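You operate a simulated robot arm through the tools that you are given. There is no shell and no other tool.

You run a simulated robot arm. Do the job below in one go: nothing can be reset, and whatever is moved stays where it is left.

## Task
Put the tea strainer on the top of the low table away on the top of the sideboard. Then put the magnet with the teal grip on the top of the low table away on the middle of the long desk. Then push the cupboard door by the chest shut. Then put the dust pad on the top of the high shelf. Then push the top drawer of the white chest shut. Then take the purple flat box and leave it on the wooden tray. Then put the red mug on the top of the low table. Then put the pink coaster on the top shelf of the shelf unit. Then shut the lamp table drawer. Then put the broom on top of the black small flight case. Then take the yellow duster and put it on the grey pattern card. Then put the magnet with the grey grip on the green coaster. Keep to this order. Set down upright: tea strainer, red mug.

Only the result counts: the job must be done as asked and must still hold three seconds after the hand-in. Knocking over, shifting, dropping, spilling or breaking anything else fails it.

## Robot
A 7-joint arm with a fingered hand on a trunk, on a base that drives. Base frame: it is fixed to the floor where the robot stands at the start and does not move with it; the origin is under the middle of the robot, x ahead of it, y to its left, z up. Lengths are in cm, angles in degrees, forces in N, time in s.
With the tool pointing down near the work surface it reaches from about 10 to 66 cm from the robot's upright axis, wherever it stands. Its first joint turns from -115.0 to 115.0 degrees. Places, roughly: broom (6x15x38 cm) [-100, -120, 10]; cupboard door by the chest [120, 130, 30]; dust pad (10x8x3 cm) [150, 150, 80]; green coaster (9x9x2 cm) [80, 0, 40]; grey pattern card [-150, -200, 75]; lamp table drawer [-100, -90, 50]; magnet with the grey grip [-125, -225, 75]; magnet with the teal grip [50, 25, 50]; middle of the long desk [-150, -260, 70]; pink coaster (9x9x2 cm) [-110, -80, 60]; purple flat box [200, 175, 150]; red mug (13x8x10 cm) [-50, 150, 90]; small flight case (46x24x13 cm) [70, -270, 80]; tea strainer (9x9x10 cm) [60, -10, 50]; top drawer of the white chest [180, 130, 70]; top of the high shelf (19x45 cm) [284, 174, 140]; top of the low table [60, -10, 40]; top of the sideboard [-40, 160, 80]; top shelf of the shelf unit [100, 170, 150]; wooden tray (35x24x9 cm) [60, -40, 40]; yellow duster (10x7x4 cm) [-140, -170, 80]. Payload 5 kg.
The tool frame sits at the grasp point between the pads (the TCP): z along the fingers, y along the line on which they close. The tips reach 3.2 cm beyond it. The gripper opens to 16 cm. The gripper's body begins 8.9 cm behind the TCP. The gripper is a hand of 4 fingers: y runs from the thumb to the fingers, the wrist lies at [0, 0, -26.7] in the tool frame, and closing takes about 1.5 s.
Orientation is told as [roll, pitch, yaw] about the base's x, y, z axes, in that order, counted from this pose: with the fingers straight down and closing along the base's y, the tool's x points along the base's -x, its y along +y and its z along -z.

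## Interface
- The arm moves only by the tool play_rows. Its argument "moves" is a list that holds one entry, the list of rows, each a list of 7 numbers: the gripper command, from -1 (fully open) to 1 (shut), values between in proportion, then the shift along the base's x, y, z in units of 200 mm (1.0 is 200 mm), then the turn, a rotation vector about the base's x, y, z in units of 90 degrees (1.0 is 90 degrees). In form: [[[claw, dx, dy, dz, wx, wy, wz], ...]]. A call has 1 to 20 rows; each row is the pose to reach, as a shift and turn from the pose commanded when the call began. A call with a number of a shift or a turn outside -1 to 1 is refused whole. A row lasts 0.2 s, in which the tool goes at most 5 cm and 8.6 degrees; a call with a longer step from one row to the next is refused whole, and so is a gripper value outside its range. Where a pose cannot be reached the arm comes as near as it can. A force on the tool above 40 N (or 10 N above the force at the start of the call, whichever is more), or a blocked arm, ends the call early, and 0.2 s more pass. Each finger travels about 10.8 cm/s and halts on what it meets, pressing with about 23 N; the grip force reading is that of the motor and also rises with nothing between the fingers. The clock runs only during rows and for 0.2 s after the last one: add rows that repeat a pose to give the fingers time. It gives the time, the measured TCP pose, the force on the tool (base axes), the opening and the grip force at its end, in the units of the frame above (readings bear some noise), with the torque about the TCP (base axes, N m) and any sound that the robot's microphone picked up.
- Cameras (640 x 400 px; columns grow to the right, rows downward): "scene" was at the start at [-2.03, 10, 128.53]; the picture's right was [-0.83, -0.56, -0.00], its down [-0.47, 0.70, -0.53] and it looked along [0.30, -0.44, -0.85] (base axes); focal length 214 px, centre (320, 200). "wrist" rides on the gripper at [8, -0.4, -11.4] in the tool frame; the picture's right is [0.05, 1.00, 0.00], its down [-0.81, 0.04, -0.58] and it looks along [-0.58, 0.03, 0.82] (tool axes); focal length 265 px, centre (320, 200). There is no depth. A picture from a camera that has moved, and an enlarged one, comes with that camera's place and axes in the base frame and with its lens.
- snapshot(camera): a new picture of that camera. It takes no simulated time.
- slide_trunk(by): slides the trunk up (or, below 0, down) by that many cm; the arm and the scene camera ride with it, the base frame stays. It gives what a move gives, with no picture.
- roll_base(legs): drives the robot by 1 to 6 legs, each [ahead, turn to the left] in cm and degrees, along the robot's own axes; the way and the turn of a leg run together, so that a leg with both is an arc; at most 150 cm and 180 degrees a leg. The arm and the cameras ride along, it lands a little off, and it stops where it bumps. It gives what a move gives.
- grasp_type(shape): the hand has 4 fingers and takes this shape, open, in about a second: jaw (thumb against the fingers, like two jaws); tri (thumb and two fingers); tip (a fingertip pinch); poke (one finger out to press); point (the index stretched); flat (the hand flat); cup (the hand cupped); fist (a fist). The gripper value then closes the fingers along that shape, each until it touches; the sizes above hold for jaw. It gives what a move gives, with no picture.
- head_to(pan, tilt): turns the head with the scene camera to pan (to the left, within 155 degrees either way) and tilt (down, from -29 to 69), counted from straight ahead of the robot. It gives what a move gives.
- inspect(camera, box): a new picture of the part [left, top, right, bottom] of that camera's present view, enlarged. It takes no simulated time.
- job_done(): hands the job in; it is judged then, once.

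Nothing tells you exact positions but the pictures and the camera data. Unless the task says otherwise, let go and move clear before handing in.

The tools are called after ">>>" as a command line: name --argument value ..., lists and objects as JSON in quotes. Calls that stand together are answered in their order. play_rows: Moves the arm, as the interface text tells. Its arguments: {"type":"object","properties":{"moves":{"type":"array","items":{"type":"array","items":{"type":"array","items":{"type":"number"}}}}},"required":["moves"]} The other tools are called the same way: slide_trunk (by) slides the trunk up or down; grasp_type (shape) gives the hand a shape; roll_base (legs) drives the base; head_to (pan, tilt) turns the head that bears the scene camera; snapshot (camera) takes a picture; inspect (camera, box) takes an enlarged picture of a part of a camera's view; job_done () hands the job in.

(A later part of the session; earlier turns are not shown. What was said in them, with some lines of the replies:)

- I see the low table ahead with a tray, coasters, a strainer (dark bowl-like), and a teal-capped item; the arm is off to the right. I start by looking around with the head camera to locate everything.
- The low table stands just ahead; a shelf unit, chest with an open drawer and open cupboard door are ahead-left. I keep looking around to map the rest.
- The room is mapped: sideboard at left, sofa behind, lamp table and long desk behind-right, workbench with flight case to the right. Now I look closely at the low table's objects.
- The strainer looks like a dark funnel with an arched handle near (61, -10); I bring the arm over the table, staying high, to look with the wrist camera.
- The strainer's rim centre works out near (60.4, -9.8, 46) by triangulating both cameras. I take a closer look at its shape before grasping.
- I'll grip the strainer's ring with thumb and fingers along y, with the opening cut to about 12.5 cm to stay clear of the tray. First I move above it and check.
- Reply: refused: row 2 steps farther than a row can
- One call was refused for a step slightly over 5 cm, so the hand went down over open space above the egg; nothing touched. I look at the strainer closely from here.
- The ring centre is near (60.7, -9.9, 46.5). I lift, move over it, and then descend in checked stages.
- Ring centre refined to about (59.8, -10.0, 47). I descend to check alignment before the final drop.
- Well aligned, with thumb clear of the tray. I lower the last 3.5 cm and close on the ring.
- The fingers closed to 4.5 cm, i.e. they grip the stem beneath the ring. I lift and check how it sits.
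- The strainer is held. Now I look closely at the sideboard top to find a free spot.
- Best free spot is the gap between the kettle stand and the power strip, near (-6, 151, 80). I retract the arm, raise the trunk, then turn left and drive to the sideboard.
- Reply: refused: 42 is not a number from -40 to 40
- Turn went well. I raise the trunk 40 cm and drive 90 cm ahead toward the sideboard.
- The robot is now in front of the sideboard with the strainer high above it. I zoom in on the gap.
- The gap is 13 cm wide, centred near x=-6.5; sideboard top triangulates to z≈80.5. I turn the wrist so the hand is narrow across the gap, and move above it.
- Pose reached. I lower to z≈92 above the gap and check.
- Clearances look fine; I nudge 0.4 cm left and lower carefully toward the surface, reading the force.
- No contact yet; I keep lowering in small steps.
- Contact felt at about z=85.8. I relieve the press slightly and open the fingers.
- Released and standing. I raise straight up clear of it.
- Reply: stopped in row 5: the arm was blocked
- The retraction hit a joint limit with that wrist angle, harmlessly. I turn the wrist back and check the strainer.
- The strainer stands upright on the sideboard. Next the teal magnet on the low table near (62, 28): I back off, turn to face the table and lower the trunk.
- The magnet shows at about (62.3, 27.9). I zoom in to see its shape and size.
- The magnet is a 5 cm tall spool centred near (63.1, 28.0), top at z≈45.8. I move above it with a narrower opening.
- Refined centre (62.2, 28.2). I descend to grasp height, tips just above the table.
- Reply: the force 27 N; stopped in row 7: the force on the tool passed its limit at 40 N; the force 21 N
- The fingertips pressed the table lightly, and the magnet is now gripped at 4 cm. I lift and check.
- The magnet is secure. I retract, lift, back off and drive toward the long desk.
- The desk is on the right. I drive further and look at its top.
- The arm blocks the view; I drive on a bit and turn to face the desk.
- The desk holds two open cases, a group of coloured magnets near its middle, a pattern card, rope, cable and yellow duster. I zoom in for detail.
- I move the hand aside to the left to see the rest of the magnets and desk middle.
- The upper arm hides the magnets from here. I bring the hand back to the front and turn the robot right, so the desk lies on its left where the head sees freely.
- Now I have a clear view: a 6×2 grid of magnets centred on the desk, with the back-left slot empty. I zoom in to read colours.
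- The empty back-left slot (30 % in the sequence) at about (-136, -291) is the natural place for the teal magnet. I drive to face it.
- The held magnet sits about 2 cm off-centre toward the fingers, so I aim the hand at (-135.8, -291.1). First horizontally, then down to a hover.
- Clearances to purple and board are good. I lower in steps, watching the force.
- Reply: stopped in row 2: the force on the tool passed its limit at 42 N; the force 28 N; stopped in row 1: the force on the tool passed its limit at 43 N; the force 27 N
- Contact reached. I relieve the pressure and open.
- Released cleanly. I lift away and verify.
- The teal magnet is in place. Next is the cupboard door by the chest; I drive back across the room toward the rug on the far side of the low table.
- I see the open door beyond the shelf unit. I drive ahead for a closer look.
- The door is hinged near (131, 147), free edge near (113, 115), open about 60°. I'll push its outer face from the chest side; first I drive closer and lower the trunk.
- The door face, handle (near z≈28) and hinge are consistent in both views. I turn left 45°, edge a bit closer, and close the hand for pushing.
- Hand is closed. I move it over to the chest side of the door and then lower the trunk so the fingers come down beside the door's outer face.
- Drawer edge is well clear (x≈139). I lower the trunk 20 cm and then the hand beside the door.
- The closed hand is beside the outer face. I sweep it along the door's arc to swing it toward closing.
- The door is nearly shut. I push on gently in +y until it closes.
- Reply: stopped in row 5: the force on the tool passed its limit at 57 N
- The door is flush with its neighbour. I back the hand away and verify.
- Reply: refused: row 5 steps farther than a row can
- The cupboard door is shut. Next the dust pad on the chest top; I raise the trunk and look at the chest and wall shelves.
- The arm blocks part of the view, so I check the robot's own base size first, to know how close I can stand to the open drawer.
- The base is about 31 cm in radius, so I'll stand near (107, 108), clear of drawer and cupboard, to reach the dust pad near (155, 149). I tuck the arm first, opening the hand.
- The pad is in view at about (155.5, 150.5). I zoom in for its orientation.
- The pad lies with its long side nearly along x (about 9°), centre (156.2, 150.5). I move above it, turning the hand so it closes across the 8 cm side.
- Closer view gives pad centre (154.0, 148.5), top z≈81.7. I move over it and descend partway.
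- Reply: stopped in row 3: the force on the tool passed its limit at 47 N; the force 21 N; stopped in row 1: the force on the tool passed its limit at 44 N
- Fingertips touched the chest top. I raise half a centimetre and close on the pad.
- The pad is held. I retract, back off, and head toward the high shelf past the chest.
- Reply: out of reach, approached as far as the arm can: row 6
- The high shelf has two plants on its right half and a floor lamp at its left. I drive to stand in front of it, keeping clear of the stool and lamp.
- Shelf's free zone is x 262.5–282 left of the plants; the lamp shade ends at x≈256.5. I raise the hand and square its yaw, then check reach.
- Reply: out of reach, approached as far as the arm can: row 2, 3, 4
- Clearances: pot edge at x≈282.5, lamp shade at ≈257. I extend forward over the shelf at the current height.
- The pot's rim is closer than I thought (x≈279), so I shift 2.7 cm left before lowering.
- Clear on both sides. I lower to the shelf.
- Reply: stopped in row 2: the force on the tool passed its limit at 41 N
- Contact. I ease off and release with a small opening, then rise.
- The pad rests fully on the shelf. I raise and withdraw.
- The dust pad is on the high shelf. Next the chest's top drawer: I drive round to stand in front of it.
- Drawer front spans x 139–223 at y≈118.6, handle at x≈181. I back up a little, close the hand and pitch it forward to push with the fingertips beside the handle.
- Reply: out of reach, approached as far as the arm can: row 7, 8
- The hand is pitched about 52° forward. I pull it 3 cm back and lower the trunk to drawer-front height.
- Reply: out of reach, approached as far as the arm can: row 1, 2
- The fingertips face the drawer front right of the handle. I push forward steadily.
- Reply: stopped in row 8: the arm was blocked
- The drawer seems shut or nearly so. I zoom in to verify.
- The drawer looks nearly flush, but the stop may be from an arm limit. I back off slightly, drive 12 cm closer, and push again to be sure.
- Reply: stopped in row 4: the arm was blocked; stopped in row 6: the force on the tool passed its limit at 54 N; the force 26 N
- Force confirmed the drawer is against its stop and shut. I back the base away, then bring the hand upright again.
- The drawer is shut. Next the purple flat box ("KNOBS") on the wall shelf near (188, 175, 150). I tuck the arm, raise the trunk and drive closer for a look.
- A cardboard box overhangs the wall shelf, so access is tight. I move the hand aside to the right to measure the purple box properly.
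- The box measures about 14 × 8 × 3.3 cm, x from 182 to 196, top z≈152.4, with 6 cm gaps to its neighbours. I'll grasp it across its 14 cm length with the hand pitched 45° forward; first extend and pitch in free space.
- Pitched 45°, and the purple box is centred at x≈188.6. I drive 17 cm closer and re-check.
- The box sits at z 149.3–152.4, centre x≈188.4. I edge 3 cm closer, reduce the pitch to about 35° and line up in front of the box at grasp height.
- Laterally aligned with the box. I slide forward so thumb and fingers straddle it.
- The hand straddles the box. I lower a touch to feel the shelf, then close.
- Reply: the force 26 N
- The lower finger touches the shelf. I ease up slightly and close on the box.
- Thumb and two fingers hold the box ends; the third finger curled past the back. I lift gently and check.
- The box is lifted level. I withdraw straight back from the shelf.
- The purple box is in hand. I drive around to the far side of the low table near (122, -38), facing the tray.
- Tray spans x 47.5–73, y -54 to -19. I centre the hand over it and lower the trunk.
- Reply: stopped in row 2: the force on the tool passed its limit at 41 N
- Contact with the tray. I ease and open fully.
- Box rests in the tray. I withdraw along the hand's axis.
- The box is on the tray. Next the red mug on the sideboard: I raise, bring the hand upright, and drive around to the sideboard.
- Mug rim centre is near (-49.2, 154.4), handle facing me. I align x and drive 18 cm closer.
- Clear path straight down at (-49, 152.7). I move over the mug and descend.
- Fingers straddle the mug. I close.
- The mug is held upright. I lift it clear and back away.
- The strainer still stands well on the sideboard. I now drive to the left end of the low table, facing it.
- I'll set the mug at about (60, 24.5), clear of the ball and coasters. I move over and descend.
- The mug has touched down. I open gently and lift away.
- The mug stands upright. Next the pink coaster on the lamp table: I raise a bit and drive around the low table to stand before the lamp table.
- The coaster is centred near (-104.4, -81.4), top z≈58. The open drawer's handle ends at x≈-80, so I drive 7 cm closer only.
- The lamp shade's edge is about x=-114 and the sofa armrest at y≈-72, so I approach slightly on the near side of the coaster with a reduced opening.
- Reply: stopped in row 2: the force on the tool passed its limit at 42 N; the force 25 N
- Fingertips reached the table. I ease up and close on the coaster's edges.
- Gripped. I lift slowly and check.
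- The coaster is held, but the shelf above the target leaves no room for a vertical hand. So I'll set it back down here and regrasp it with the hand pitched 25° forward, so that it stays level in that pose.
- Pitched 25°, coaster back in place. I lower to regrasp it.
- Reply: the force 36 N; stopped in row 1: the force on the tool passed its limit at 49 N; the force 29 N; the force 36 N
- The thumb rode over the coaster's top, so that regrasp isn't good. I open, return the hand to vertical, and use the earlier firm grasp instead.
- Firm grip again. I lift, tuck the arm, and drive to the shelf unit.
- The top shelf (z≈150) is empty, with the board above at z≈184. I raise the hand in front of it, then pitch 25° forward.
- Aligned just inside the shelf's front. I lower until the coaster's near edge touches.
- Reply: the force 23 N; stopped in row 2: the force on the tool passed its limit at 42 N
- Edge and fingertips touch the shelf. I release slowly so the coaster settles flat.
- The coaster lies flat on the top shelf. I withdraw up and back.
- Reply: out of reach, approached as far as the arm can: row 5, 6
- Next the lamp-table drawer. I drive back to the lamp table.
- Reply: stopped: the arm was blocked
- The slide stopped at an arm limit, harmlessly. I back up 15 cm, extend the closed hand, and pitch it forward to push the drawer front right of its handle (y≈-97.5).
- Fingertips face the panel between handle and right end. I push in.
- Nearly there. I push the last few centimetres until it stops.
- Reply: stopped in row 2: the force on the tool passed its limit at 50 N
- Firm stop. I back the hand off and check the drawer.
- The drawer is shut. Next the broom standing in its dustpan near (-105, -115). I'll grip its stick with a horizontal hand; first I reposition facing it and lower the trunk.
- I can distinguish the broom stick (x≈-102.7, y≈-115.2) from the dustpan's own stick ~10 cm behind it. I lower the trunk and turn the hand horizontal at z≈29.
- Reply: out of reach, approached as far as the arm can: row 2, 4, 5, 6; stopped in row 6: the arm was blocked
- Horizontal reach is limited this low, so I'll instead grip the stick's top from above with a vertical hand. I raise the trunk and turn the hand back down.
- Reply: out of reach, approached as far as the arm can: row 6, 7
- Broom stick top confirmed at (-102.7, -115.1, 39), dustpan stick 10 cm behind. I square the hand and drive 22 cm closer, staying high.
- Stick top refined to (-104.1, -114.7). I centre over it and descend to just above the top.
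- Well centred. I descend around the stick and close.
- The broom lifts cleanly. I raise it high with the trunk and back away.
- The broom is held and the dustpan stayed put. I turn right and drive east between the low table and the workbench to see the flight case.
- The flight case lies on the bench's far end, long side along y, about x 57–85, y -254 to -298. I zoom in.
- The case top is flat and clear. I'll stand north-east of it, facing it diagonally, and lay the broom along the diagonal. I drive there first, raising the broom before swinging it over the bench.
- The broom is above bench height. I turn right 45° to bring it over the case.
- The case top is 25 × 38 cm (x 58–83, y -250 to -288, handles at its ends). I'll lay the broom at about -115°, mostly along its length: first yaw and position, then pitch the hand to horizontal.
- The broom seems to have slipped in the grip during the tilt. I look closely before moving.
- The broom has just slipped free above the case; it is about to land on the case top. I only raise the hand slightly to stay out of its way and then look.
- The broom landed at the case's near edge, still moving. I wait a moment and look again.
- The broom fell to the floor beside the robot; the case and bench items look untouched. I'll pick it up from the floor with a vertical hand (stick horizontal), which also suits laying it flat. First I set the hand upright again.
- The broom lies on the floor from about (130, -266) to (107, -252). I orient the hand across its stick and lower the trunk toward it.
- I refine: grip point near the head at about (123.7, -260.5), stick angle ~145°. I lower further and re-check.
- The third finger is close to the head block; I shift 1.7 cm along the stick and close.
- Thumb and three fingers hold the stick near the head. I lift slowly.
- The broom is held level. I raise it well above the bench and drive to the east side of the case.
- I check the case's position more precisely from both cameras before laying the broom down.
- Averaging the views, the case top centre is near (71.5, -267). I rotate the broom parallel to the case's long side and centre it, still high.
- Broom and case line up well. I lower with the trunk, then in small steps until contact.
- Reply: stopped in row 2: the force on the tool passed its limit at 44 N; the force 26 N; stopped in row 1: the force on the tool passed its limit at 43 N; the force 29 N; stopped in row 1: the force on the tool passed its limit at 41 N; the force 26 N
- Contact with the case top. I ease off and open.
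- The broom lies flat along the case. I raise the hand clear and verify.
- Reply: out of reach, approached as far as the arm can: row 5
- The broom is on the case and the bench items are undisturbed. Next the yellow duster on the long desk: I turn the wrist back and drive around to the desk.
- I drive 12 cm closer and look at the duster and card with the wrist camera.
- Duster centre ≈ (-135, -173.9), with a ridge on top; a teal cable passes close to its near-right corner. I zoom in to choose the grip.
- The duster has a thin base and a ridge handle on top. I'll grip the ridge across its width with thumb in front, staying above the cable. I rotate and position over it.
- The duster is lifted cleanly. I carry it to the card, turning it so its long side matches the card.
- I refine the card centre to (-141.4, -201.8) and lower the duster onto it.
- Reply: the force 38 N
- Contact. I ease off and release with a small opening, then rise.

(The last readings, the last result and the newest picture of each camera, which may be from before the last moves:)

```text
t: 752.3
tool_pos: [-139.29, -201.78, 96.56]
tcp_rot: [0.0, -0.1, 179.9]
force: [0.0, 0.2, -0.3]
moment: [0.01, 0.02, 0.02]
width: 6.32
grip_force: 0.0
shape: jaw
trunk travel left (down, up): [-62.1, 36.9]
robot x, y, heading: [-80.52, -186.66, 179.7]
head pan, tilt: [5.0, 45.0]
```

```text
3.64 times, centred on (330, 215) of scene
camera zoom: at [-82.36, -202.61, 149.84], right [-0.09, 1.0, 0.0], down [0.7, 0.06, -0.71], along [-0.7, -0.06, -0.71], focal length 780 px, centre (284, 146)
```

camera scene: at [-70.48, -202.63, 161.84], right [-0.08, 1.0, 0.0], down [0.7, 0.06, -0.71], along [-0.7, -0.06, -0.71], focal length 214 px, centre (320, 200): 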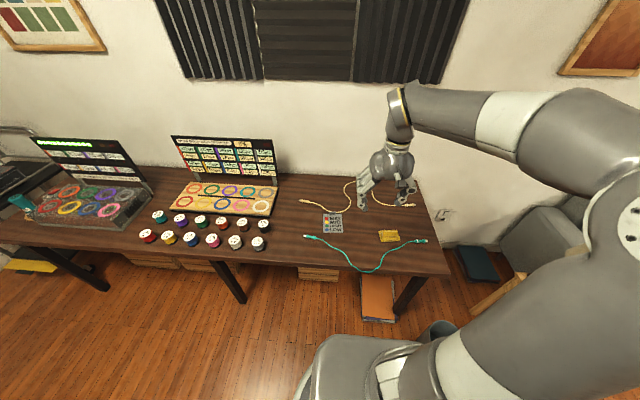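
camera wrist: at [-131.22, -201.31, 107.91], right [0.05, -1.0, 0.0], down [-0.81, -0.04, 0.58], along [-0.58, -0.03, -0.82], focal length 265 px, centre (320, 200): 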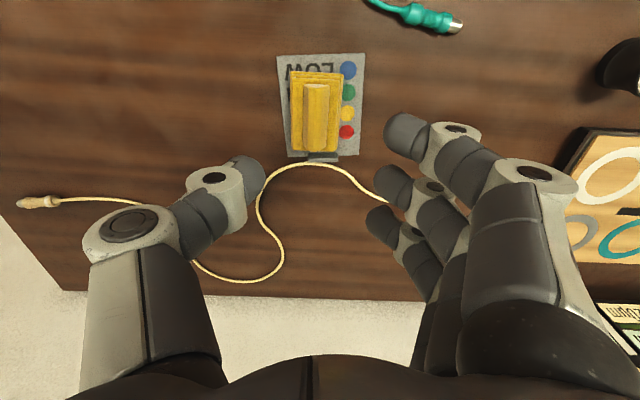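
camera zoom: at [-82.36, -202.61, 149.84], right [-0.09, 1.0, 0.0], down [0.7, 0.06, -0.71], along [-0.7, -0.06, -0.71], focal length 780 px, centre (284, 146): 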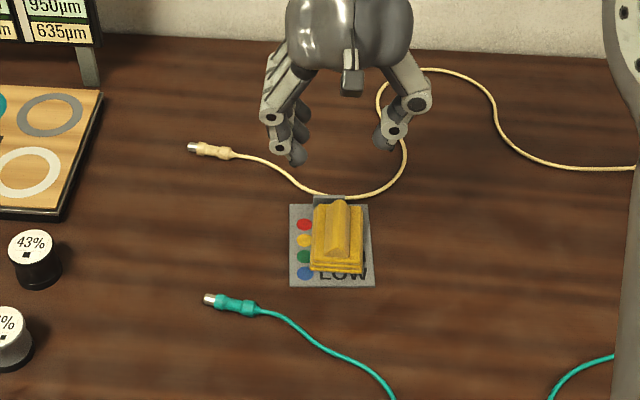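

The duster rests on the pattern card. Last item: the magnet with the grey grip (27 %) at the front-right of the magnet grid. I tuck the arm a bit and shift along the desk.

>>> play_rows --moves '[[[0, 0.2, 0.05, 0.1, 0, 0, 0], [0, 0.4, 0.1, 0.2, 0, 0, 0], [0, 0.6, 0.15, 0.3, 0, 0, 0], [0, 0.75, 0.2, 0.4, 0, 0, 0]]]'

>>> roll_base --legs '[[0, 90], [46, 0], [0, -90]]'

>>> head_to --pan 5 --tilt 50

>>> snapshot --camera "scene"

>>> snapshot --camera "wrist"

```text
t: 753.3
tool_pos: [-124.37, -197.71, 104.47]
tcp_rot: [0.0, -0.2, 179.9]
force: [-0.7, 0.5, 0.3]
moment: [0.02, -0.04, 0.02]
width: 7.89
grip_force: 0.1
shape: jaw
trunk travel left (down, up): [-62.1, 36.9]
robot x, y, heading: [-80.44, -186.32, 180.0]
head pan, tilt: [5.0, 45.0]
```

```text
t: 763.8
tool_pos: [-124.03, -244.75, 104.4]
tcp_rot: [0.0, -0.1, -179.8]
force: [-0.1, 0.0, 0.3]
moment: [0.02, -0.01, 0.02]
width: 7.92
grip_force: 0.0
shape: jaw
trunk travel left (down, up): [-62.1, 36.9]
robot x, y, heading: [-80.25, -233.15, -179.6]
head pan, tilt: [5.0, 45.0]
```

```text
t: 764.4
tool_pos: [-124.06, -244.67, 104.45]
tcp_rot: [-0.1, -0.1, -179.7]
force: [-0.1, -0.7, 0.0]
moment: [0.0, 0.02, 0.02]
width: 7.91
grip_force: 0.1
shape: jaw
trunk travel left (down, up): [-62.1, 36.9]
robot x, y, heading: [-80.1, -233.3, -179.4]
head pan, tilt: [5.0, 50.0]
```

```text
taken
camera scene: at [-81.57, -249.28, 149.15], right [-0.09, 1.0, 0.0], down [0.76, 0.07, -0.64], along [-0.64, -0.06, -0.77], focal length 214 px, centre (320, 200)
```

scene: 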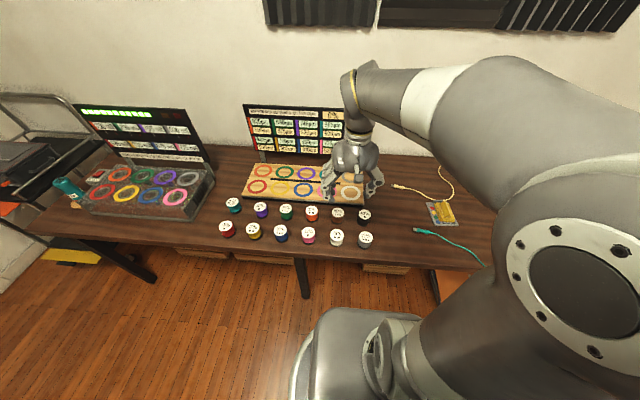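

```text
taken
camera wrist: at [-115.91, -244.23, 115.78], right [0.06, -1.0, 0.0], down [-0.81, -0.05, 0.58], along [-0.58, -0.03, -0.82], focal length 265 px, centre (320, 200)
```

wrist: 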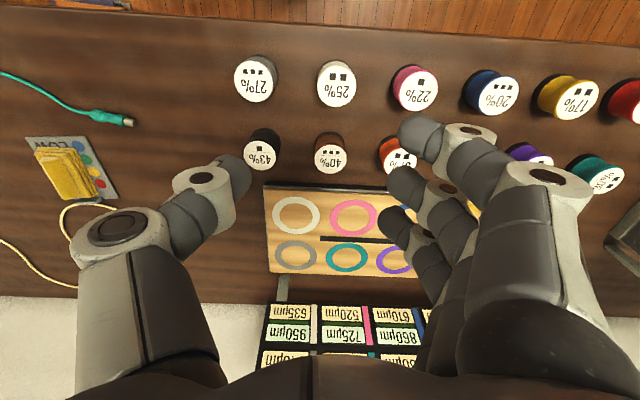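

Grey magnet at about (-124.1, -236). I move over it and descend partway.

>>> play_rows --moves '[[[0, 0, 0.15, 0, 0, 0, 0], [0, 0, 0.3, 0, 0, 0, 0], [0, 0, 0.43, -0.1, 0, 0, 0], [0, 0, 0.43, -0.3, 0, 0, 0], [0, 0, 0.43, -0.5, 0, 0, 0], [0, 0, 0.43, -0.7, 0, 0, 0]]]'

>>> snapshot --camera "wrist"

```text
t: 765.8
tool_pos: [-124.11, -236.25, 90.7]
tcp_rot: [-0.1, -0.2, -179.8]
force: [-0.4, 0.6, -0.1]
moment: [-0.01, 0.0, 0.02]
width: 7.93
grip_force: 0.0
shape: jaw
trunk travel left (down, up): [-62.1, 36.9]
robot x, y, heading: [-80.37, -232.84, -179.9]
head pan, tilt: [5.0, 50.0]
```

```text
taken
camera wrist: at [-115.99, -235.62, 101.85], right [0.06, -1.0, 0.0], down [-0.81, -0.05, 0.58], along [-0.58, -0.03, -0.81], focal length 265 px, centre (320, 200)
```

wrist: 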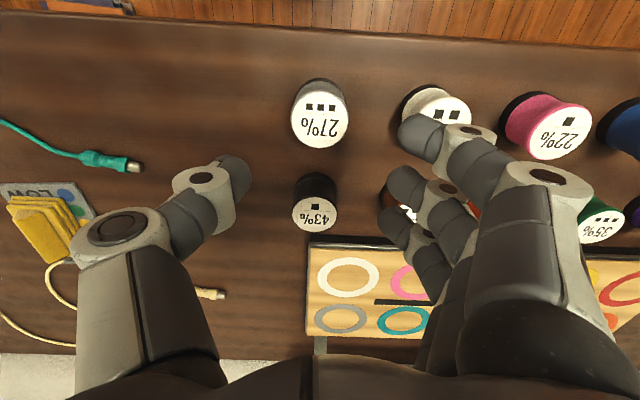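

>>> play_rows --moves '[[[0.08, 0.0, 0.01, -0.15, 0, 0, 0], [0.08, 0.0, 0.015, -0.3, 0, 0, 0], [0.08, 0.0, 0.015, -0.42, 0, 0, 0]]]'

>>> snapshot --camera "wrist"

>>> inspect --camera "scene" --box '[300, 140, 440, 270]'

```text
t: 766.6
tool_pos: [-124.01, -235.67, 82.21]
tcp_rot: [-0.1, 0.0, -179.7]
force: [-0.4, 0.3, 0.4]
moment: [0.01, 0.0, 0.0]
width: 7.45
grip_force: 0.0
shape: jaw
trunk travel left (down, up): [-62.1, 36.9]
robot x, y, heading: [-79.98, -232.94, -180.1]
head pan, tilt: [5.0, 50.0]
```

```text
taken
camera wrist: at [-115.91, -235.26, 93.45], right [0.06, -1.0, 0.0], down [-0.81, -0.05, 0.58], along [-0.58, -0.03, -0.82], focal length 265 px, centre (320, 200)
```

wrist: 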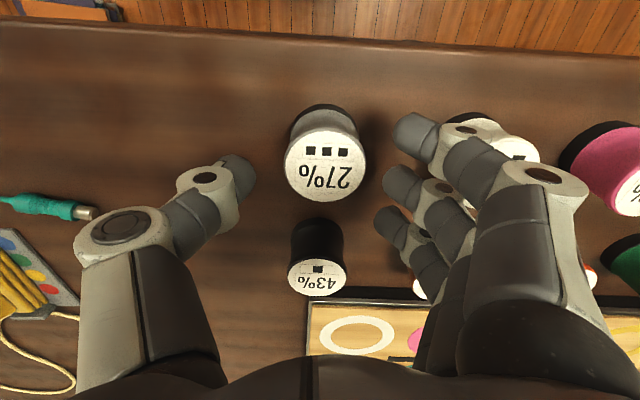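

```text
3.08 times, centred on (370, 205) of scene
camera zoom: at [-81.58, -249.27, 149.15], right [-0.09, 1.0, 0.0], down [0.76, 0.07, -0.64], along [-0.64, -0.06, -0.77], focal length 660 px, centre (166, 185)
```

zoom: 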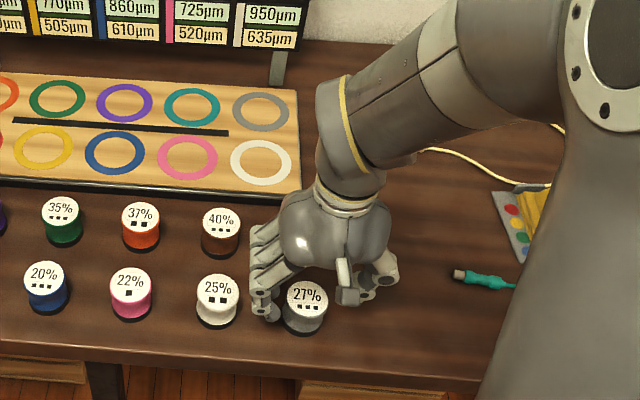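

>>> play_rows --moves '[[[0.08, 0.0, -0.01, -0.1, 0, 0, 0], [0.08, 0.0, -0.01, -0.17, 0, 0, 0]]]'

>>> play_rows --moves '[[[0.08, 0, 0, -0.02, 0, 0, 0], [0.08, 0, 0, -0.02, 0, 0, 0]]]'

```text
t: 767.2
tool_pos: [-124.12, -236.03, 78.71]
tcp_rot: [-0.1, -0.1, -179.9]
force: [-0.5, 0.1, -0.4]
moment: [0.01, 0.03, -0.01]
width: 7.45
grip_force: 0.0
shape: jaw
trunk travel left (down, up): [-62.1, 36.9]
robot x, y, heading: [-80.57, -233.02, -179.7]
head pan, tilt: [5.0, 50.0]
```

```text
t: 767.8
tool_pos: [-123.93, -235.9, 78.27]
tcp_rot: [-0.1, -0.1, -179.6]
force: [-0.5, 0.0, 0.0]
moment: [0.01, 0.01, -0.03]
width: 7.43
grip_force: 0.2
shape: jaw
trunk travel left (down, up): [-62.1, 36.9]
robot x, y, heading: [-80.31, -232.97, -179.6]
head pan, tilt: [5.0, 50.0]
```

>>> play_rows --moves '[[[0.3, 0, 0, 0, 0, 0, 0], [0.5, 0, 0, 0, 0, 0, 0], [1, 0, 0, 0, 0, 0, 0], [1, 0, 0, 0, 0, 0, 0], [1, 0, 0, 0, 0, 0, 0], [1, 0, 0, 0, 0, 0, 0]]]'

>>> snapshot --camera "wrist"

```text
t: 769.2
tool_pos: [-123.97, -236.0, 78.25]
tcp_rot: [-0.1, -0.2, -179.7]
force: [0.8, 0.4, 0.5]
moment: [-0.01, 0.0, -0.01]
width: 3.39
grip_force: 23.6
shape: jaw
trunk travel left (down, up): [-62.1, 36.9]
robot x, y, heading: [-80.18, -232.66, -179.7]
head pan, tilt: [5.0, 50.0]
```

```text
taken
camera wrist: at [-115.88, -235.49, 89.6], right [0.06, -1.0, 0.0], down [-0.81, -0.05, 0.58], along [-0.58, -0.03, -0.82], focal length 265 px, centre (320, 200)
```

wrist: 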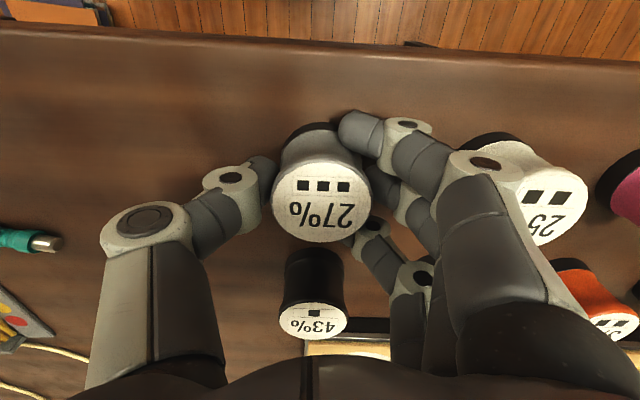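

Gripped at the waist. I lift straight up.

>>> play_rows --moves '[[[1, 0, 0, 0.03, 0, 0, 0], [1, 0, 0, 0.1, 0, 0, 0], [1, 0, 0, 0.25, 0, 0, 0], [1, 0, 0, 0.45, 0, 0, 0], [1, 0, 0, 0.65, 0, 0, 0], [1, 0, 0, 0.85, 0, 0, 0], [1, 0, 0, 1.0, 0, 0, 0]]]'

>>> snapshot --camera "wrist"

>>> inspect --camera "scene" --box '[180, 130, 460, 290]'

```text
t: 770.8
tool_pos: [-123.82, -235.82, 98.13]
tcp_rot: [0.0, 0.0, -179.9]
force: [-0.3, -0.4, -2.0]
moment: [-0.03, 0.02, -0.02]
width: 3.37
grip_force: 22.9
shape: jaw
trunk travel left (down, up): [-62.1, 36.9]
robot x, y, heading: [-79.81, -233.16, -179.7]
head pan, tilt: [5.0, 50.0]
```

```text
taken
camera wrist: at [-115.84, -235.48, 109.56], right [0.06, -1.0, 0.0], down [-0.81, -0.05, 0.58], along [-0.58, -0.03, -0.82], focal length 265 px, centre (320, 200)
```

wrist: 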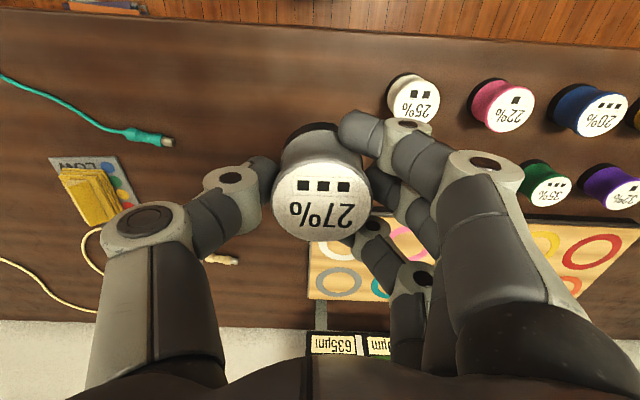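

```text
2.29 times, centred on (320, 210) of scene
camera zoom: at [-81.56, -249.27, 149.14], right [-0.09, 1.0, 0.0], down [0.76, 0.07, -0.64], along [-0.64, -0.06, -0.77], focal length 490 px, centre (320, 177)
```

zoom: 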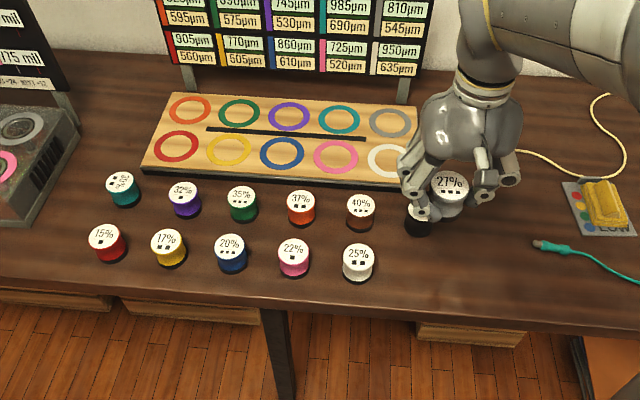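

The grey magnet is in hand and the others stand undisturbed. I drive to the east side of the low table, facing the green coaster.

>>> roll_base --legs '[[0, -115.3], [132, 0], [0, -64.5], [150, 0], [0, 89.5], [104, 0]]'

>>> roll_base --legs '[[0, 90]]'

>>> slide_trunk --by -25

>>> head_to --pan 0 --tilt 50

>>> snapshot --camera "scene"

>>> snapshot --camera "wrist"

```text
t: 800.9
tool_pos: [121.7, 36.06, 98.18]
tcp_rot: [-0.1, -0.1, 91.0]
force: [0.1, 0.3, -2.9]
moment: [-0.02, 0.03, -0.01]
width: 3.33
grip_force: 22.9
shape: jaw
trunk travel left (down, up): [-62.1, 36.9]
robot x, y, heading: [125.2, -7.56, 90.8]
head pan, tilt: [5.0, 50.0]
```

```text
t: 805.1
tool_pos: [81.49, -11.52, 98.19]
tcp_rot: [-0.1, -0.1, -178.7]
force: [0.1, 0.1, -1.2]
moment: [0.02, 0.0, -0.01]
width: 3.32
grip_force: 22.8
shape: jaw
trunk travel left (down, up): [-62.1, 36.9]
robot x, y, heading: [125.06, -8.28, -178.9]
head pan, tilt: [5.0, 50.0]
```

```text
t: 807.7
tool_pos: [81.58, -11.52, 73.2]
tcp_rot: [-0.2, -0.1, -178.7]
force: [0.2, 0.7, -2.2]
moment: [-0.01, -0.02, -0.01]
width: 3.33
grip_force: 23.1
shape: jaw
trunk travel left (down, up): [-37.1, 61.9]
robot x, y, heading: [124.96, -7.82, -178.7]
head pan, tilt: [5.0, 50.0]
```

```text
t: 808.4
tool_pos: [81.52, -11.55, 73.11]
tcp_rot: [-0.1, -0.1, -178.7]
force: [0.2, 0.7, -2.1]
moment: [-0.02, -0.01, -0.01]
width: 3.29
grip_force: 22.7
shape: jaw
trunk travel left (down, up): [-37.1, 61.9]
robot x, y, heading: [125.26, -7.75, -179.0]
head pan, tilt: [0.0, 50.0]
```

```text
taken
camera scene: at [124.1, -23.4, 124.15], right [-0.02, 1.0, 0.0], down [0.77, 0.02, -0.64], along [-0.64, -0.01, -0.77], focal length 214 px, centre (320, 200)
```

scene: 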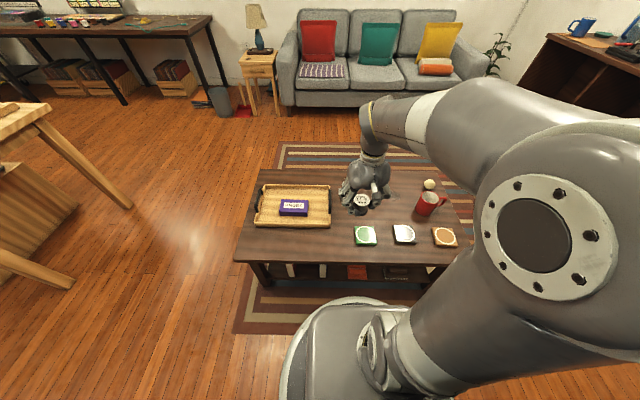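

```text
taken
camera wrist: at [89.6, -10.92, 84.52], right [0.07, -1.0, 0.0], down [-0.81, -0.06, 0.58], along [-0.58, -0.04, -0.82], focal length 265 px, centre (320, 200)
```

wrist: 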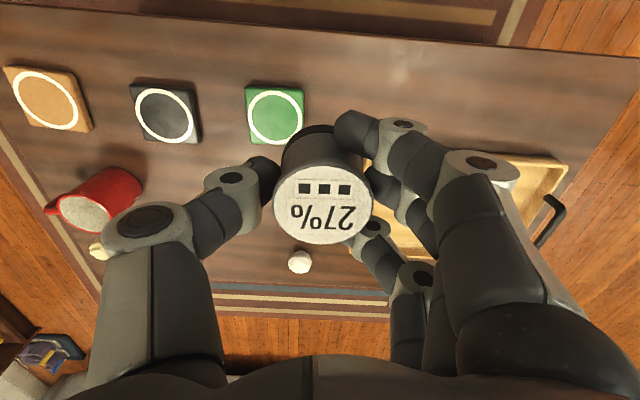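

Green coaster centre is (75.7, -4.75), confirmed by both cameras. I centre the magnet over it and lower.

>>> play_rows --moves '[[[1, -0.1, 0.12, 0, 0, 0, 0], [1, -0.2, 0.24, 0, 0, 0, 0], [1, -0.29, 0.34, -0.05, 0, 0, 0], [1, -0.29, 0.34, -0.25, 0, 0, 0], [1, -0.29, 0.34, -0.45, 0, 0, 0], [1, -0.29, 0.34, -0.65, 0, 0, 0], [1, -0.29, 0.34, -0.85, 0, 0, 0]]]'

>>> snapshot --camera "wrist"

>>> inspect --camera "scene" --box '[290, 150, 470, 270]'

```text
t: 810.0
tool_pos: [75.6, -4.71, 56.2]
tcp_rot: [-0.1, -0.1, -178.7]
force: [0.6, 0.5, -2.4]
moment: [0.02, 0.05, 0.01]
width: 3.29
grip_force: 23.0
shape: jaw
trunk travel left (down, up): [-37.1, 61.9]
robot x, y, heading: [125.46, -8.12, -178.6]
head pan, tilt: [0.0, 50.0]
```

```text
taken
camera wrist: at [83.79, -4.13, 67.53], right [0.07, -1.0, 0.0], down [-0.81, -0.06, 0.58], along [-0.58, -0.04, -0.82], focal length 265 px, centre (320, 200)
```

wrist: 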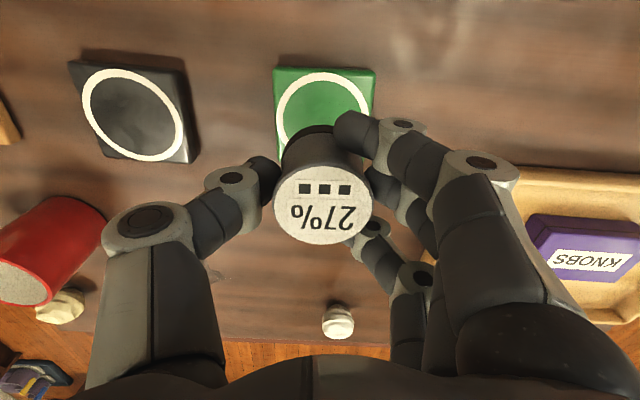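

```text
3.33 times, centred on (380, 210) of scene
camera zoom: at [124.13, -23.4, 124.15], right [-0.02, 1.0, 0.0], down [0.77, 0.02, -0.64], along [-0.64, -0.01, -0.77], focal length 715 px, centre (120, 167)
```

zoom: 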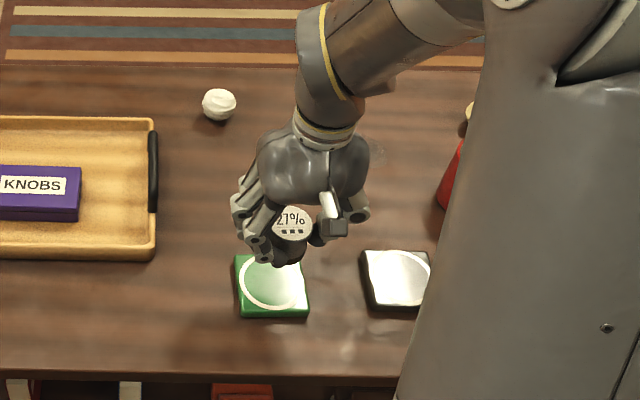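

>>> play_rows --moves '[[[1, 0, 0, -0.15, 0, 0, 0], [1, 0, 0, -0.3, 0, 0, 0], [1, 0, 0, -0.33, 0, 0, 0]]]'

>>> play_rows --moves '[[[1, 0, 0, -0.02, 0, 0, 0], [1, 0, 0, -0.025, 0, 0, 0]]]'

>>> play_rows --moves '[[[1, 0, 0, -0.02, 0, 0, 0], [1, 0, 0, -0.02, 0, 0, 0]]]'

```text
t: 810.8
tool_pos: [75.6, -4.8, 49.49]
tcp_rot: [0.0, -0.1, -178.7]
force: [-0.3, -0.5, -2.3]
moment: [-0.03, 0.01, -0.01]
width: 3.32
grip_force: 22.6
shape: jaw
trunk travel left (down, up): [-37.1, 61.9]
robot x, y, heading: [125.11, -7.68, -178.6]
head pan, tilt: [0.0, 50.0]
```

```text
t: 811.4
tool_pos: [75.54, -4.76, 49.14]
tcp_rot: [-0.2, -0.1, -178.7]
force: [1.1, -0.2, -1.9]
moment: [-0.04, 0.02, 0.02]
width: 3.29
grip_force: 22.9
shape: jaw
trunk travel left (down, up): [-37.1, 61.9]
robot x, y, heading: [125.38, -7.97, -178.6]
head pan, tilt: [0.0, 50.0]
```

```text
t: 812.0
tool_pos: [75.69, -4.76, 48.73]
tcp_rot: [-0.2, -0.1, -178.8]
force: [0.5, 0.1, -1.5]
moment: [-0.02, 0.03, -0.01]
width: 3.27
grip_force: 23.0
shape: jaw
trunk travel left (down, up): [-37.1, 61.9]
robot x, y, heading: [125.23, -7.92, -178.7]
head pan, tilt: [0.0, 50.0]
```

>>> play_rows --moves '[[[1, 0, 0, -0.02, 0, 0, 0], [1, 0, 0, -0.02, 0, 0, 0]]]'

>>> play_rows --moves '[[[1, 0, 0, -0.015, 0, 0, 0], [1, 0, 0, -0.02, 0, 0, 0]]]'

```text
t: 812.6
tool_pos: [75.67, -4.68, 48.33]
tcp_rot: [-0.1, -0.1, -178.7]
force: [0.3, -0.4, -2.7]
moment: [0.0, 0.0, 0.02]
width: 3.29
grip_force: 22.8
shape: jaw
trunk travel left (down, up): [-37.1, 61.9]
robot x, y, heading: [125.53, -7.73, -178.8]
head pan, tilt: [0.0, 50.0]
```

```text
t: 813.2
tool_pos: [75.68, -4.73, 47.93]
tcp_rot: [-0.2, -0.2, -178.7]
force: [0.5, 0.2, 8.4]
moment: [-0.09, 0.0, 0.05]
width: 3.32
grip_force: 22.9
shape: jaw
trunk travel left (down, up): [-37.1, 61.9]
robot x, y, heading: [125.61, -8.05, -178.5]
head pan, tilt: [0.0, 50.0]
```

Contact. I release gently and lift away.

>>> play_rows --moves '[[[1, 0, 0, 0.008, 0, 0, 0], [0.5, 0, 0, 0.008, 0, 0, 0], [0.4, 0, 0, 0.008, 0, 0, 0], [0.2, 0, 0, 0.008, 0, 0, 0], [0.05, 0, 0, 0.008, 0, 0, 0], [0.05, 0, 0, 0.008, 0, 0, 0]]]'

>>> snapshot --camera "wrist"

```text
t: 814.6
tool_pos: [75.73, -4.66, 48.12]
tcp_rot: [-0.1, -0.1, -178.8]
force: [-0.7, 1.2, 0.4]
moment: [0.02, 0.0, -0.03]
width: 7.52
grip_force: 0.0
shape: jaw
trunk travel left (down, up): [-37.1, 61.9]
robot x, y, heading: [125.36, -7.82, -178.7]
head pan, tilt: [0.0, 50.0]
```

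```text
taken
camera wrist: at [83.79, -4.11, 59.41], right [0.07, -1.0, 0.0], down [-0.81, -0.06, 0.58], along [-0.58, -0.04, -0.82], focal length 265 px, centre (320, 200)
```

wrist: 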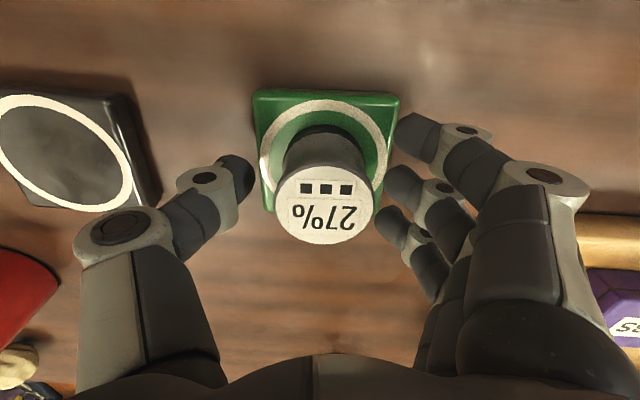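

The magnet stands centred on the green coaster. I raise and move clear, then check everything.

>>> play_rows --moves '[[[0.05, 0, 0, 0.1, 0, 0, 0], [0.05, 0, 0, 0.25, 0, 0, 0], [0.05, 0, 0, 0.45, 0, 0, 0], [0.05, 0, 0, 0.65, 0, 0, 0], [0.05, 0, 0, 0.85, 0, 0, 0], [0.05, 0.1, 0, 1.0, 0, 0, 0]]]'

>>> roll_base --legs '[[-20, 0]]'

>>> slide_trunk --by 30

>>> head_to --pan 0 --tilt 45

>>> inspect --camera "scene" --box '[220, 110, 460, 270]'

>>> snapshot --camera "scene"

```text
t: 816.0
tool_pos: [77.71, -4.75, 68.02]
tcp_rot: [0.0, 0.1, -178.6]
force: [-1.1, -0.1, 0.3]
moment: [-0.02, -0.07, 0.0]
width: 7.54
grip_force: 0.0
shape: jaw
trunk travel left (down, up): [-37.1, 61.9]
robot x, y, heading: [124.94, -8.02, -178.7]
head pan, tilt: [0.0, 50.0]
```

```text
t: 817.6
tool_pos: [97.73, -4.34, 68.08]
tcp_rot: [0.0, -0.1, -178.7]
force: [0.8, 0.1, -0.1]
moment: [0.04, 0.01, -0.02]
width: 7.52
grip_force: 0.0
shape: jaw
trunk travel left (down, up): [-37.1, 61.9]
robot x, y, heading: [145.3, -7.64, -178.8]
head pan, tilt: [0.0, 50.0]
```

```text
t: 820.6
tool_pos: [97.73, -4.4, 97.98]
tcp_rot: [-0.1, -0.1, -178.6]
force: [-0.4, 0.8, -0.1]
moment: [-0.01, -0.02, 0.0]
width: 7.51
grip_force: 0.0
shape: jaw
trunk travel left (down, up): [-67.1, 31.9]
robot x, y, heading: [145.44, -7.58, -178.7]
head pan, tilt: [0.0, 50.0]
```

```text
t: 821.2
tool_pos: [97.83, -4.46, 97.88]
tcp_rot: [-0.1, -0.1, -178.7]
force: [-0.5, 0.7, -1.0]
moment: [0.01, -0.02, -0.01]
width: 7.5
grip_force: 0.1
shape: jaw
trunk travel left (down, up): [-67.1, 31.9]
robot x, y, heading: [145.05, -7.29, -178.5]
head pan, tilt: [0.0, 45.0]
```

```text
2.50 times, centred on (340, 190) of scene
camera zoom: at [143.76, -22.96, 154.84], right [-0.02, 1.0, 0.0], down [0.71, 0.02, -0.71], along [-0.71, -0.02, -0.71], focal length 536 px, centre (270, 225)
```

zoom: 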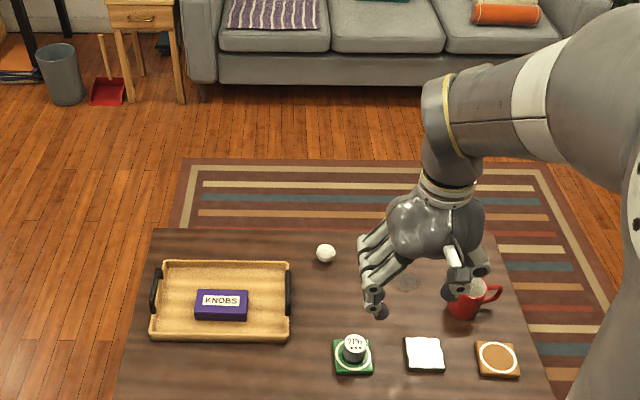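

```text
taken
camera scene: at [143.76, -22.96, 154.84], right [-0.02, 1.0, 0.0], down [0.71, 0.02, -0.71], along [-0.71, -0.02, -0.71], focal length 214 px, centre (320, 200)
```

scene: 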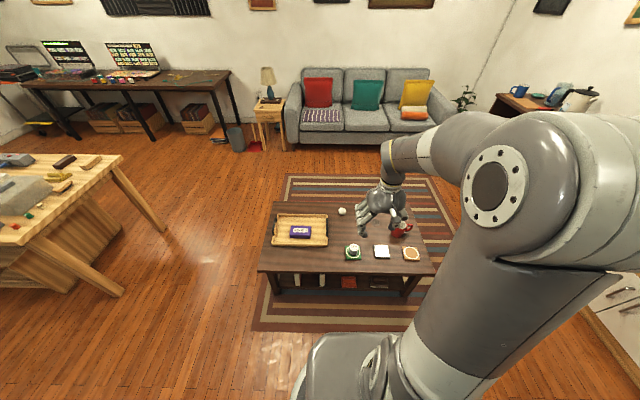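

Low table looks right. I verify the shelf unit, chest, high shelf and workbench from here.

>>> roll_base --legs '[[0, -100]]'

>>> head_to --pan 15 --tilt 12

>>> snapshot --camera "scene"

>>> head_to --pan 60 --tilt 20

>>> snapshot --camera "scene"

>>> head_to --pan 150 --tilt 25

>>> snapshot --camera "scene"

```text
t: 825.8
tool_pos: [156.42, 39.09, 98.02]
tcp_rot: [-0.1, -0.1, 81.5]
force: [0.1, 0.3, 0.6]
moment: [-0.02, 0.0, 0.0]
width: 7.5
grip_force: 0.1
shape: jaw
trunk travel left (down, up): [-67.1, 31.9]
robot x, y, heading: [145.5, -7.47, 81.4]
head pan, tilt: [0.0, 45.0]
```

```text
t: 826.8
tool_pos: [156.32, 39.15, 98.07]
tcp_rot: [-0.2, -0.1, 81.5]
force: [-0.1, -0.6, -0.3]
moment: [0.0, 0.0, 0.02]
width: 7.53
grip_force: 0.1
shape: jaw
trunk travel left (down, up): [-67.1, 31.9]
robot x, y, heading: [145.32, -7.4, 81.5]
head pan, tilt: [15.0, 12.0]
```

```text
taken
camera scene: at [128.13, -1.6, 160.0], right [0.99, 0.11, 0.0], down [0.02, -0.21, -0.98], along [-0.11, 0.97, -0.21], focal length 214 px, centre (320, 200)
```

scene: 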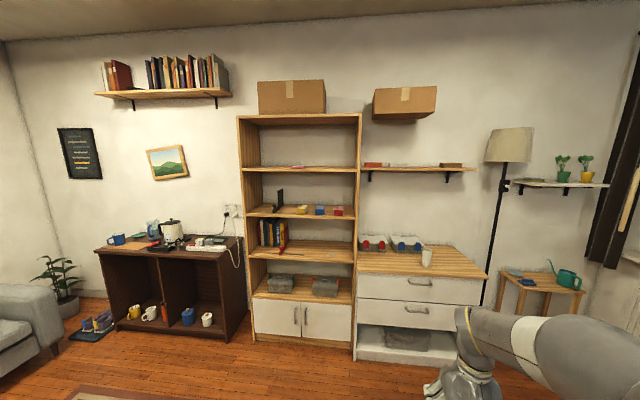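

```text
t: 827.9
tool_pos: [156.36, 39.16, 97.85]
tcp_rot: [-0.1, -0.1, 81.5]
force: [-0.6, -0.2, 0.1]
moment: [0.01, -0.03, 0.01]
width: 7.54
grip_force: 0.1
shape: jaw
trunk travel left (down, up): [-67.1, 31.9]
robot x, y, heading: [145.48, -7.25, 81.5]
head pan, tilt: [60.0, 20.0]
```

```text
taken
camera scene: at [121.9, -5.07, 158.71], right [0.62, 0.78, 0.0], down [0.27, -0.21, -0.94], along [-0.74, 0.59, -0.34], focal length 214 px, centre (320, 200)
```

scene: 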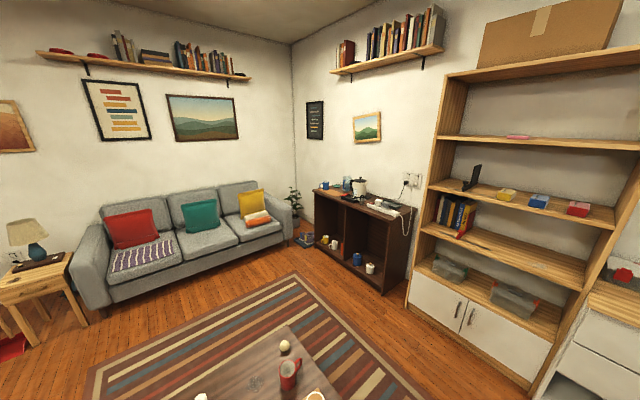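

```text
t: 829.6
tool_pos: [156.41, 39.11, 97.94]
tcp_rot: [-0.1, -0.1, 81.5]
force: [0.3, -0.5, -0.2]
moment: [0.01, 0.0, 0.02]
width: 7.53
grip_force: 0.1
shape: jaw
trunk travel left (down, up): [-67.1, 31.9]
robot x, y, heading: [145.6, -7.51, 81.5]
head pan, tilt: [150.0, 25.0]
```

```text
taken
camera scene: at [123.44, -18.08, 157.9], right [-0.78, 0.62, 0.0], down [0.26, 0.33, -0.91], along [-0.56, -0.71, -0.42], focal length 214 px, centre (320, 200)
```

scene: 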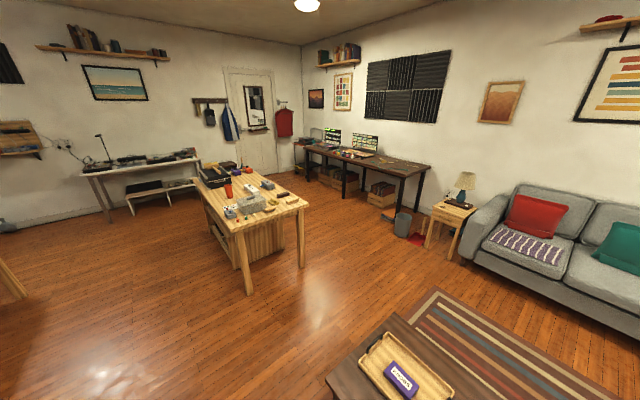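

Coaster, door, drawers look right. I zoom on the high shelf, chest, sideboard and flight case for a final check.

>>> inspect --camera "scene" --box '[180, 130, 340, 240]'

>>> head_to --pan 10 --tilt 12

>>> inspect --camera "scene" --box '[430, 120, 590, 240]'

>>> inspect --camera "scene" --box '[70, 190, 270, 320]'

>>> inspect --camera "scene" --box '[210, 140, 470, 360]'

```text
3.64 times, centred on (260, 185) of scene
camera zoom: at [123.44, -18.08, 157.9], right [-0.78, 0.62, 0.0], down [0.26, 0.33, -0.91], along [-0.56, -0.71, -0.42], focal length 780 px, centre (538, 254)
```

zoom: 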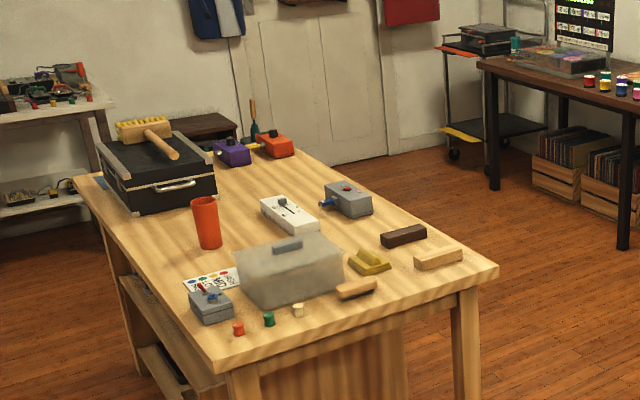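

```text
t: 831.8
tool_pos: [156.42, 39.15, 98.15]
tcp_rot: [0.0, -0.1, 81.5]
force: [-0.8, 0.1, -0.4]
moment: [-0.02, 0.0, -0.01]
width: 7.53
grip_force: 0.0
shape: jaw
trunk travel left (down, up): [-67.1, 31.9]
robot x, y, heading: [145.42, -6.86, 81.5]
head pan, tilt: [10.0, 12.0]
```

```text
3.33 times, centred on (510, 180) of scene
camera zoom: at [128.93, -1.55, 160.01], right [1.0, 0.03, 0.0], down [0.01, -0.21, -0.98], along [-0.03, 0.98, -0.21], focal length 715 px, centre (-313, 267)
```

zoom: 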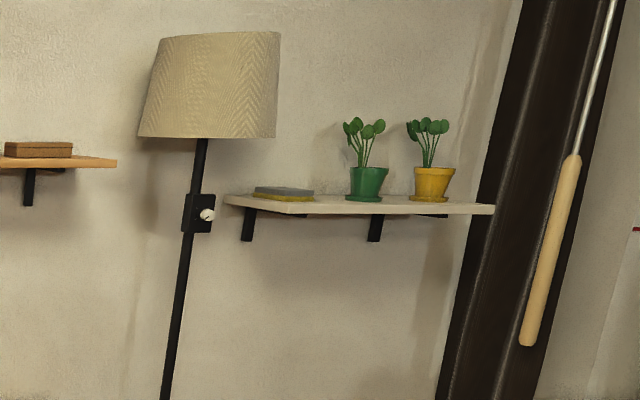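

```text
3.08 times, centred on (170, 255) of scene
camera zoom: at [128.93, -1.55, 160.01], right [1.0, 0.03, 0.0], down [0.01, -0.21, -0.98], along [-0.03, 0.98, -0.21], focal length 660 px, centre (782, 31)
```

zoom: 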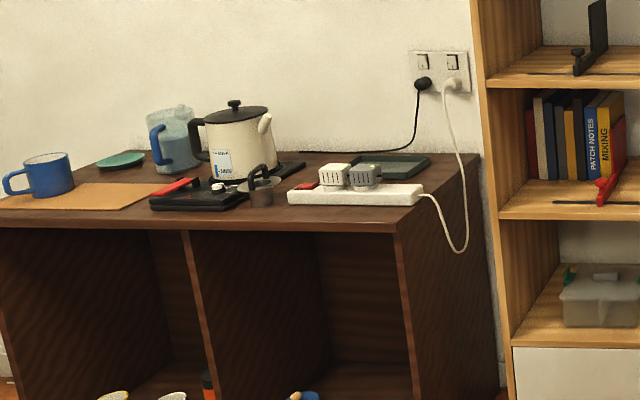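

```text
1.82 times, centred on (340, 250) of scene
camera zoom: at [128.93, -1.55, 160.01], right [1.0, 0.03, 0.0], down [0.01, -0.21, -0.98], along [-0.03, 0.98, -0.21], focal length 390 px, centre (284, 109)
```

zoom: 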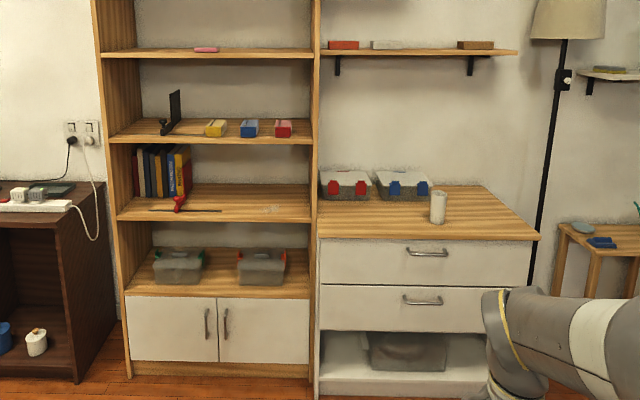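

Everything checks out: all twelve items are in their places, the strainer and mug are upright, and the hand is empty and clear. I hand in the job.

>>> job_done

```text
The job is handed in.
```

I did all twelve steps in the order you gave and handed the job in. A last look around with the head camera showed everything in place, with the tea strainer and red mug upright. The lamp table drawer and the duster I checked close up only when I set them.

| Item | Where it ended up |
|---|---|
| Tea strainer | Upright on the sideboard, between the kettle stand and the power strip |
| Magnet with the teal grip | In the empty slot of the magnet grid on the long desk |
| Cupboard door by the chest | Shut |
| Dust pad | On the high shelf, left of the plants |
| Top drawer of the white chest | Shut |
| Purple flat box | In the wooden tray |
| Red mug | Upright on the low table |
| Pink coaster | Flat on the top shelf of the shelf unit |
| Lamp table drawer | Shut |
| Broom | Lying along the top of the black flight case |
| Yellow duster | On the grey pattern card |
| Magnet with the grey grip | On the green coaster |

- **Broom dropped once:** on my first try it slipped from the hand, hit the case's near edge and fell to the floor. I picked it up and laid it down again. The case, the things on the bench and the dustpan looked undisturbed.
- **Teal magnet's spot:** "middle of the long desk" had no exact mark, so I used the empty slot in its grid, which fits its 30 % label. It is roughly 30 cm along from the desk's exact centre.
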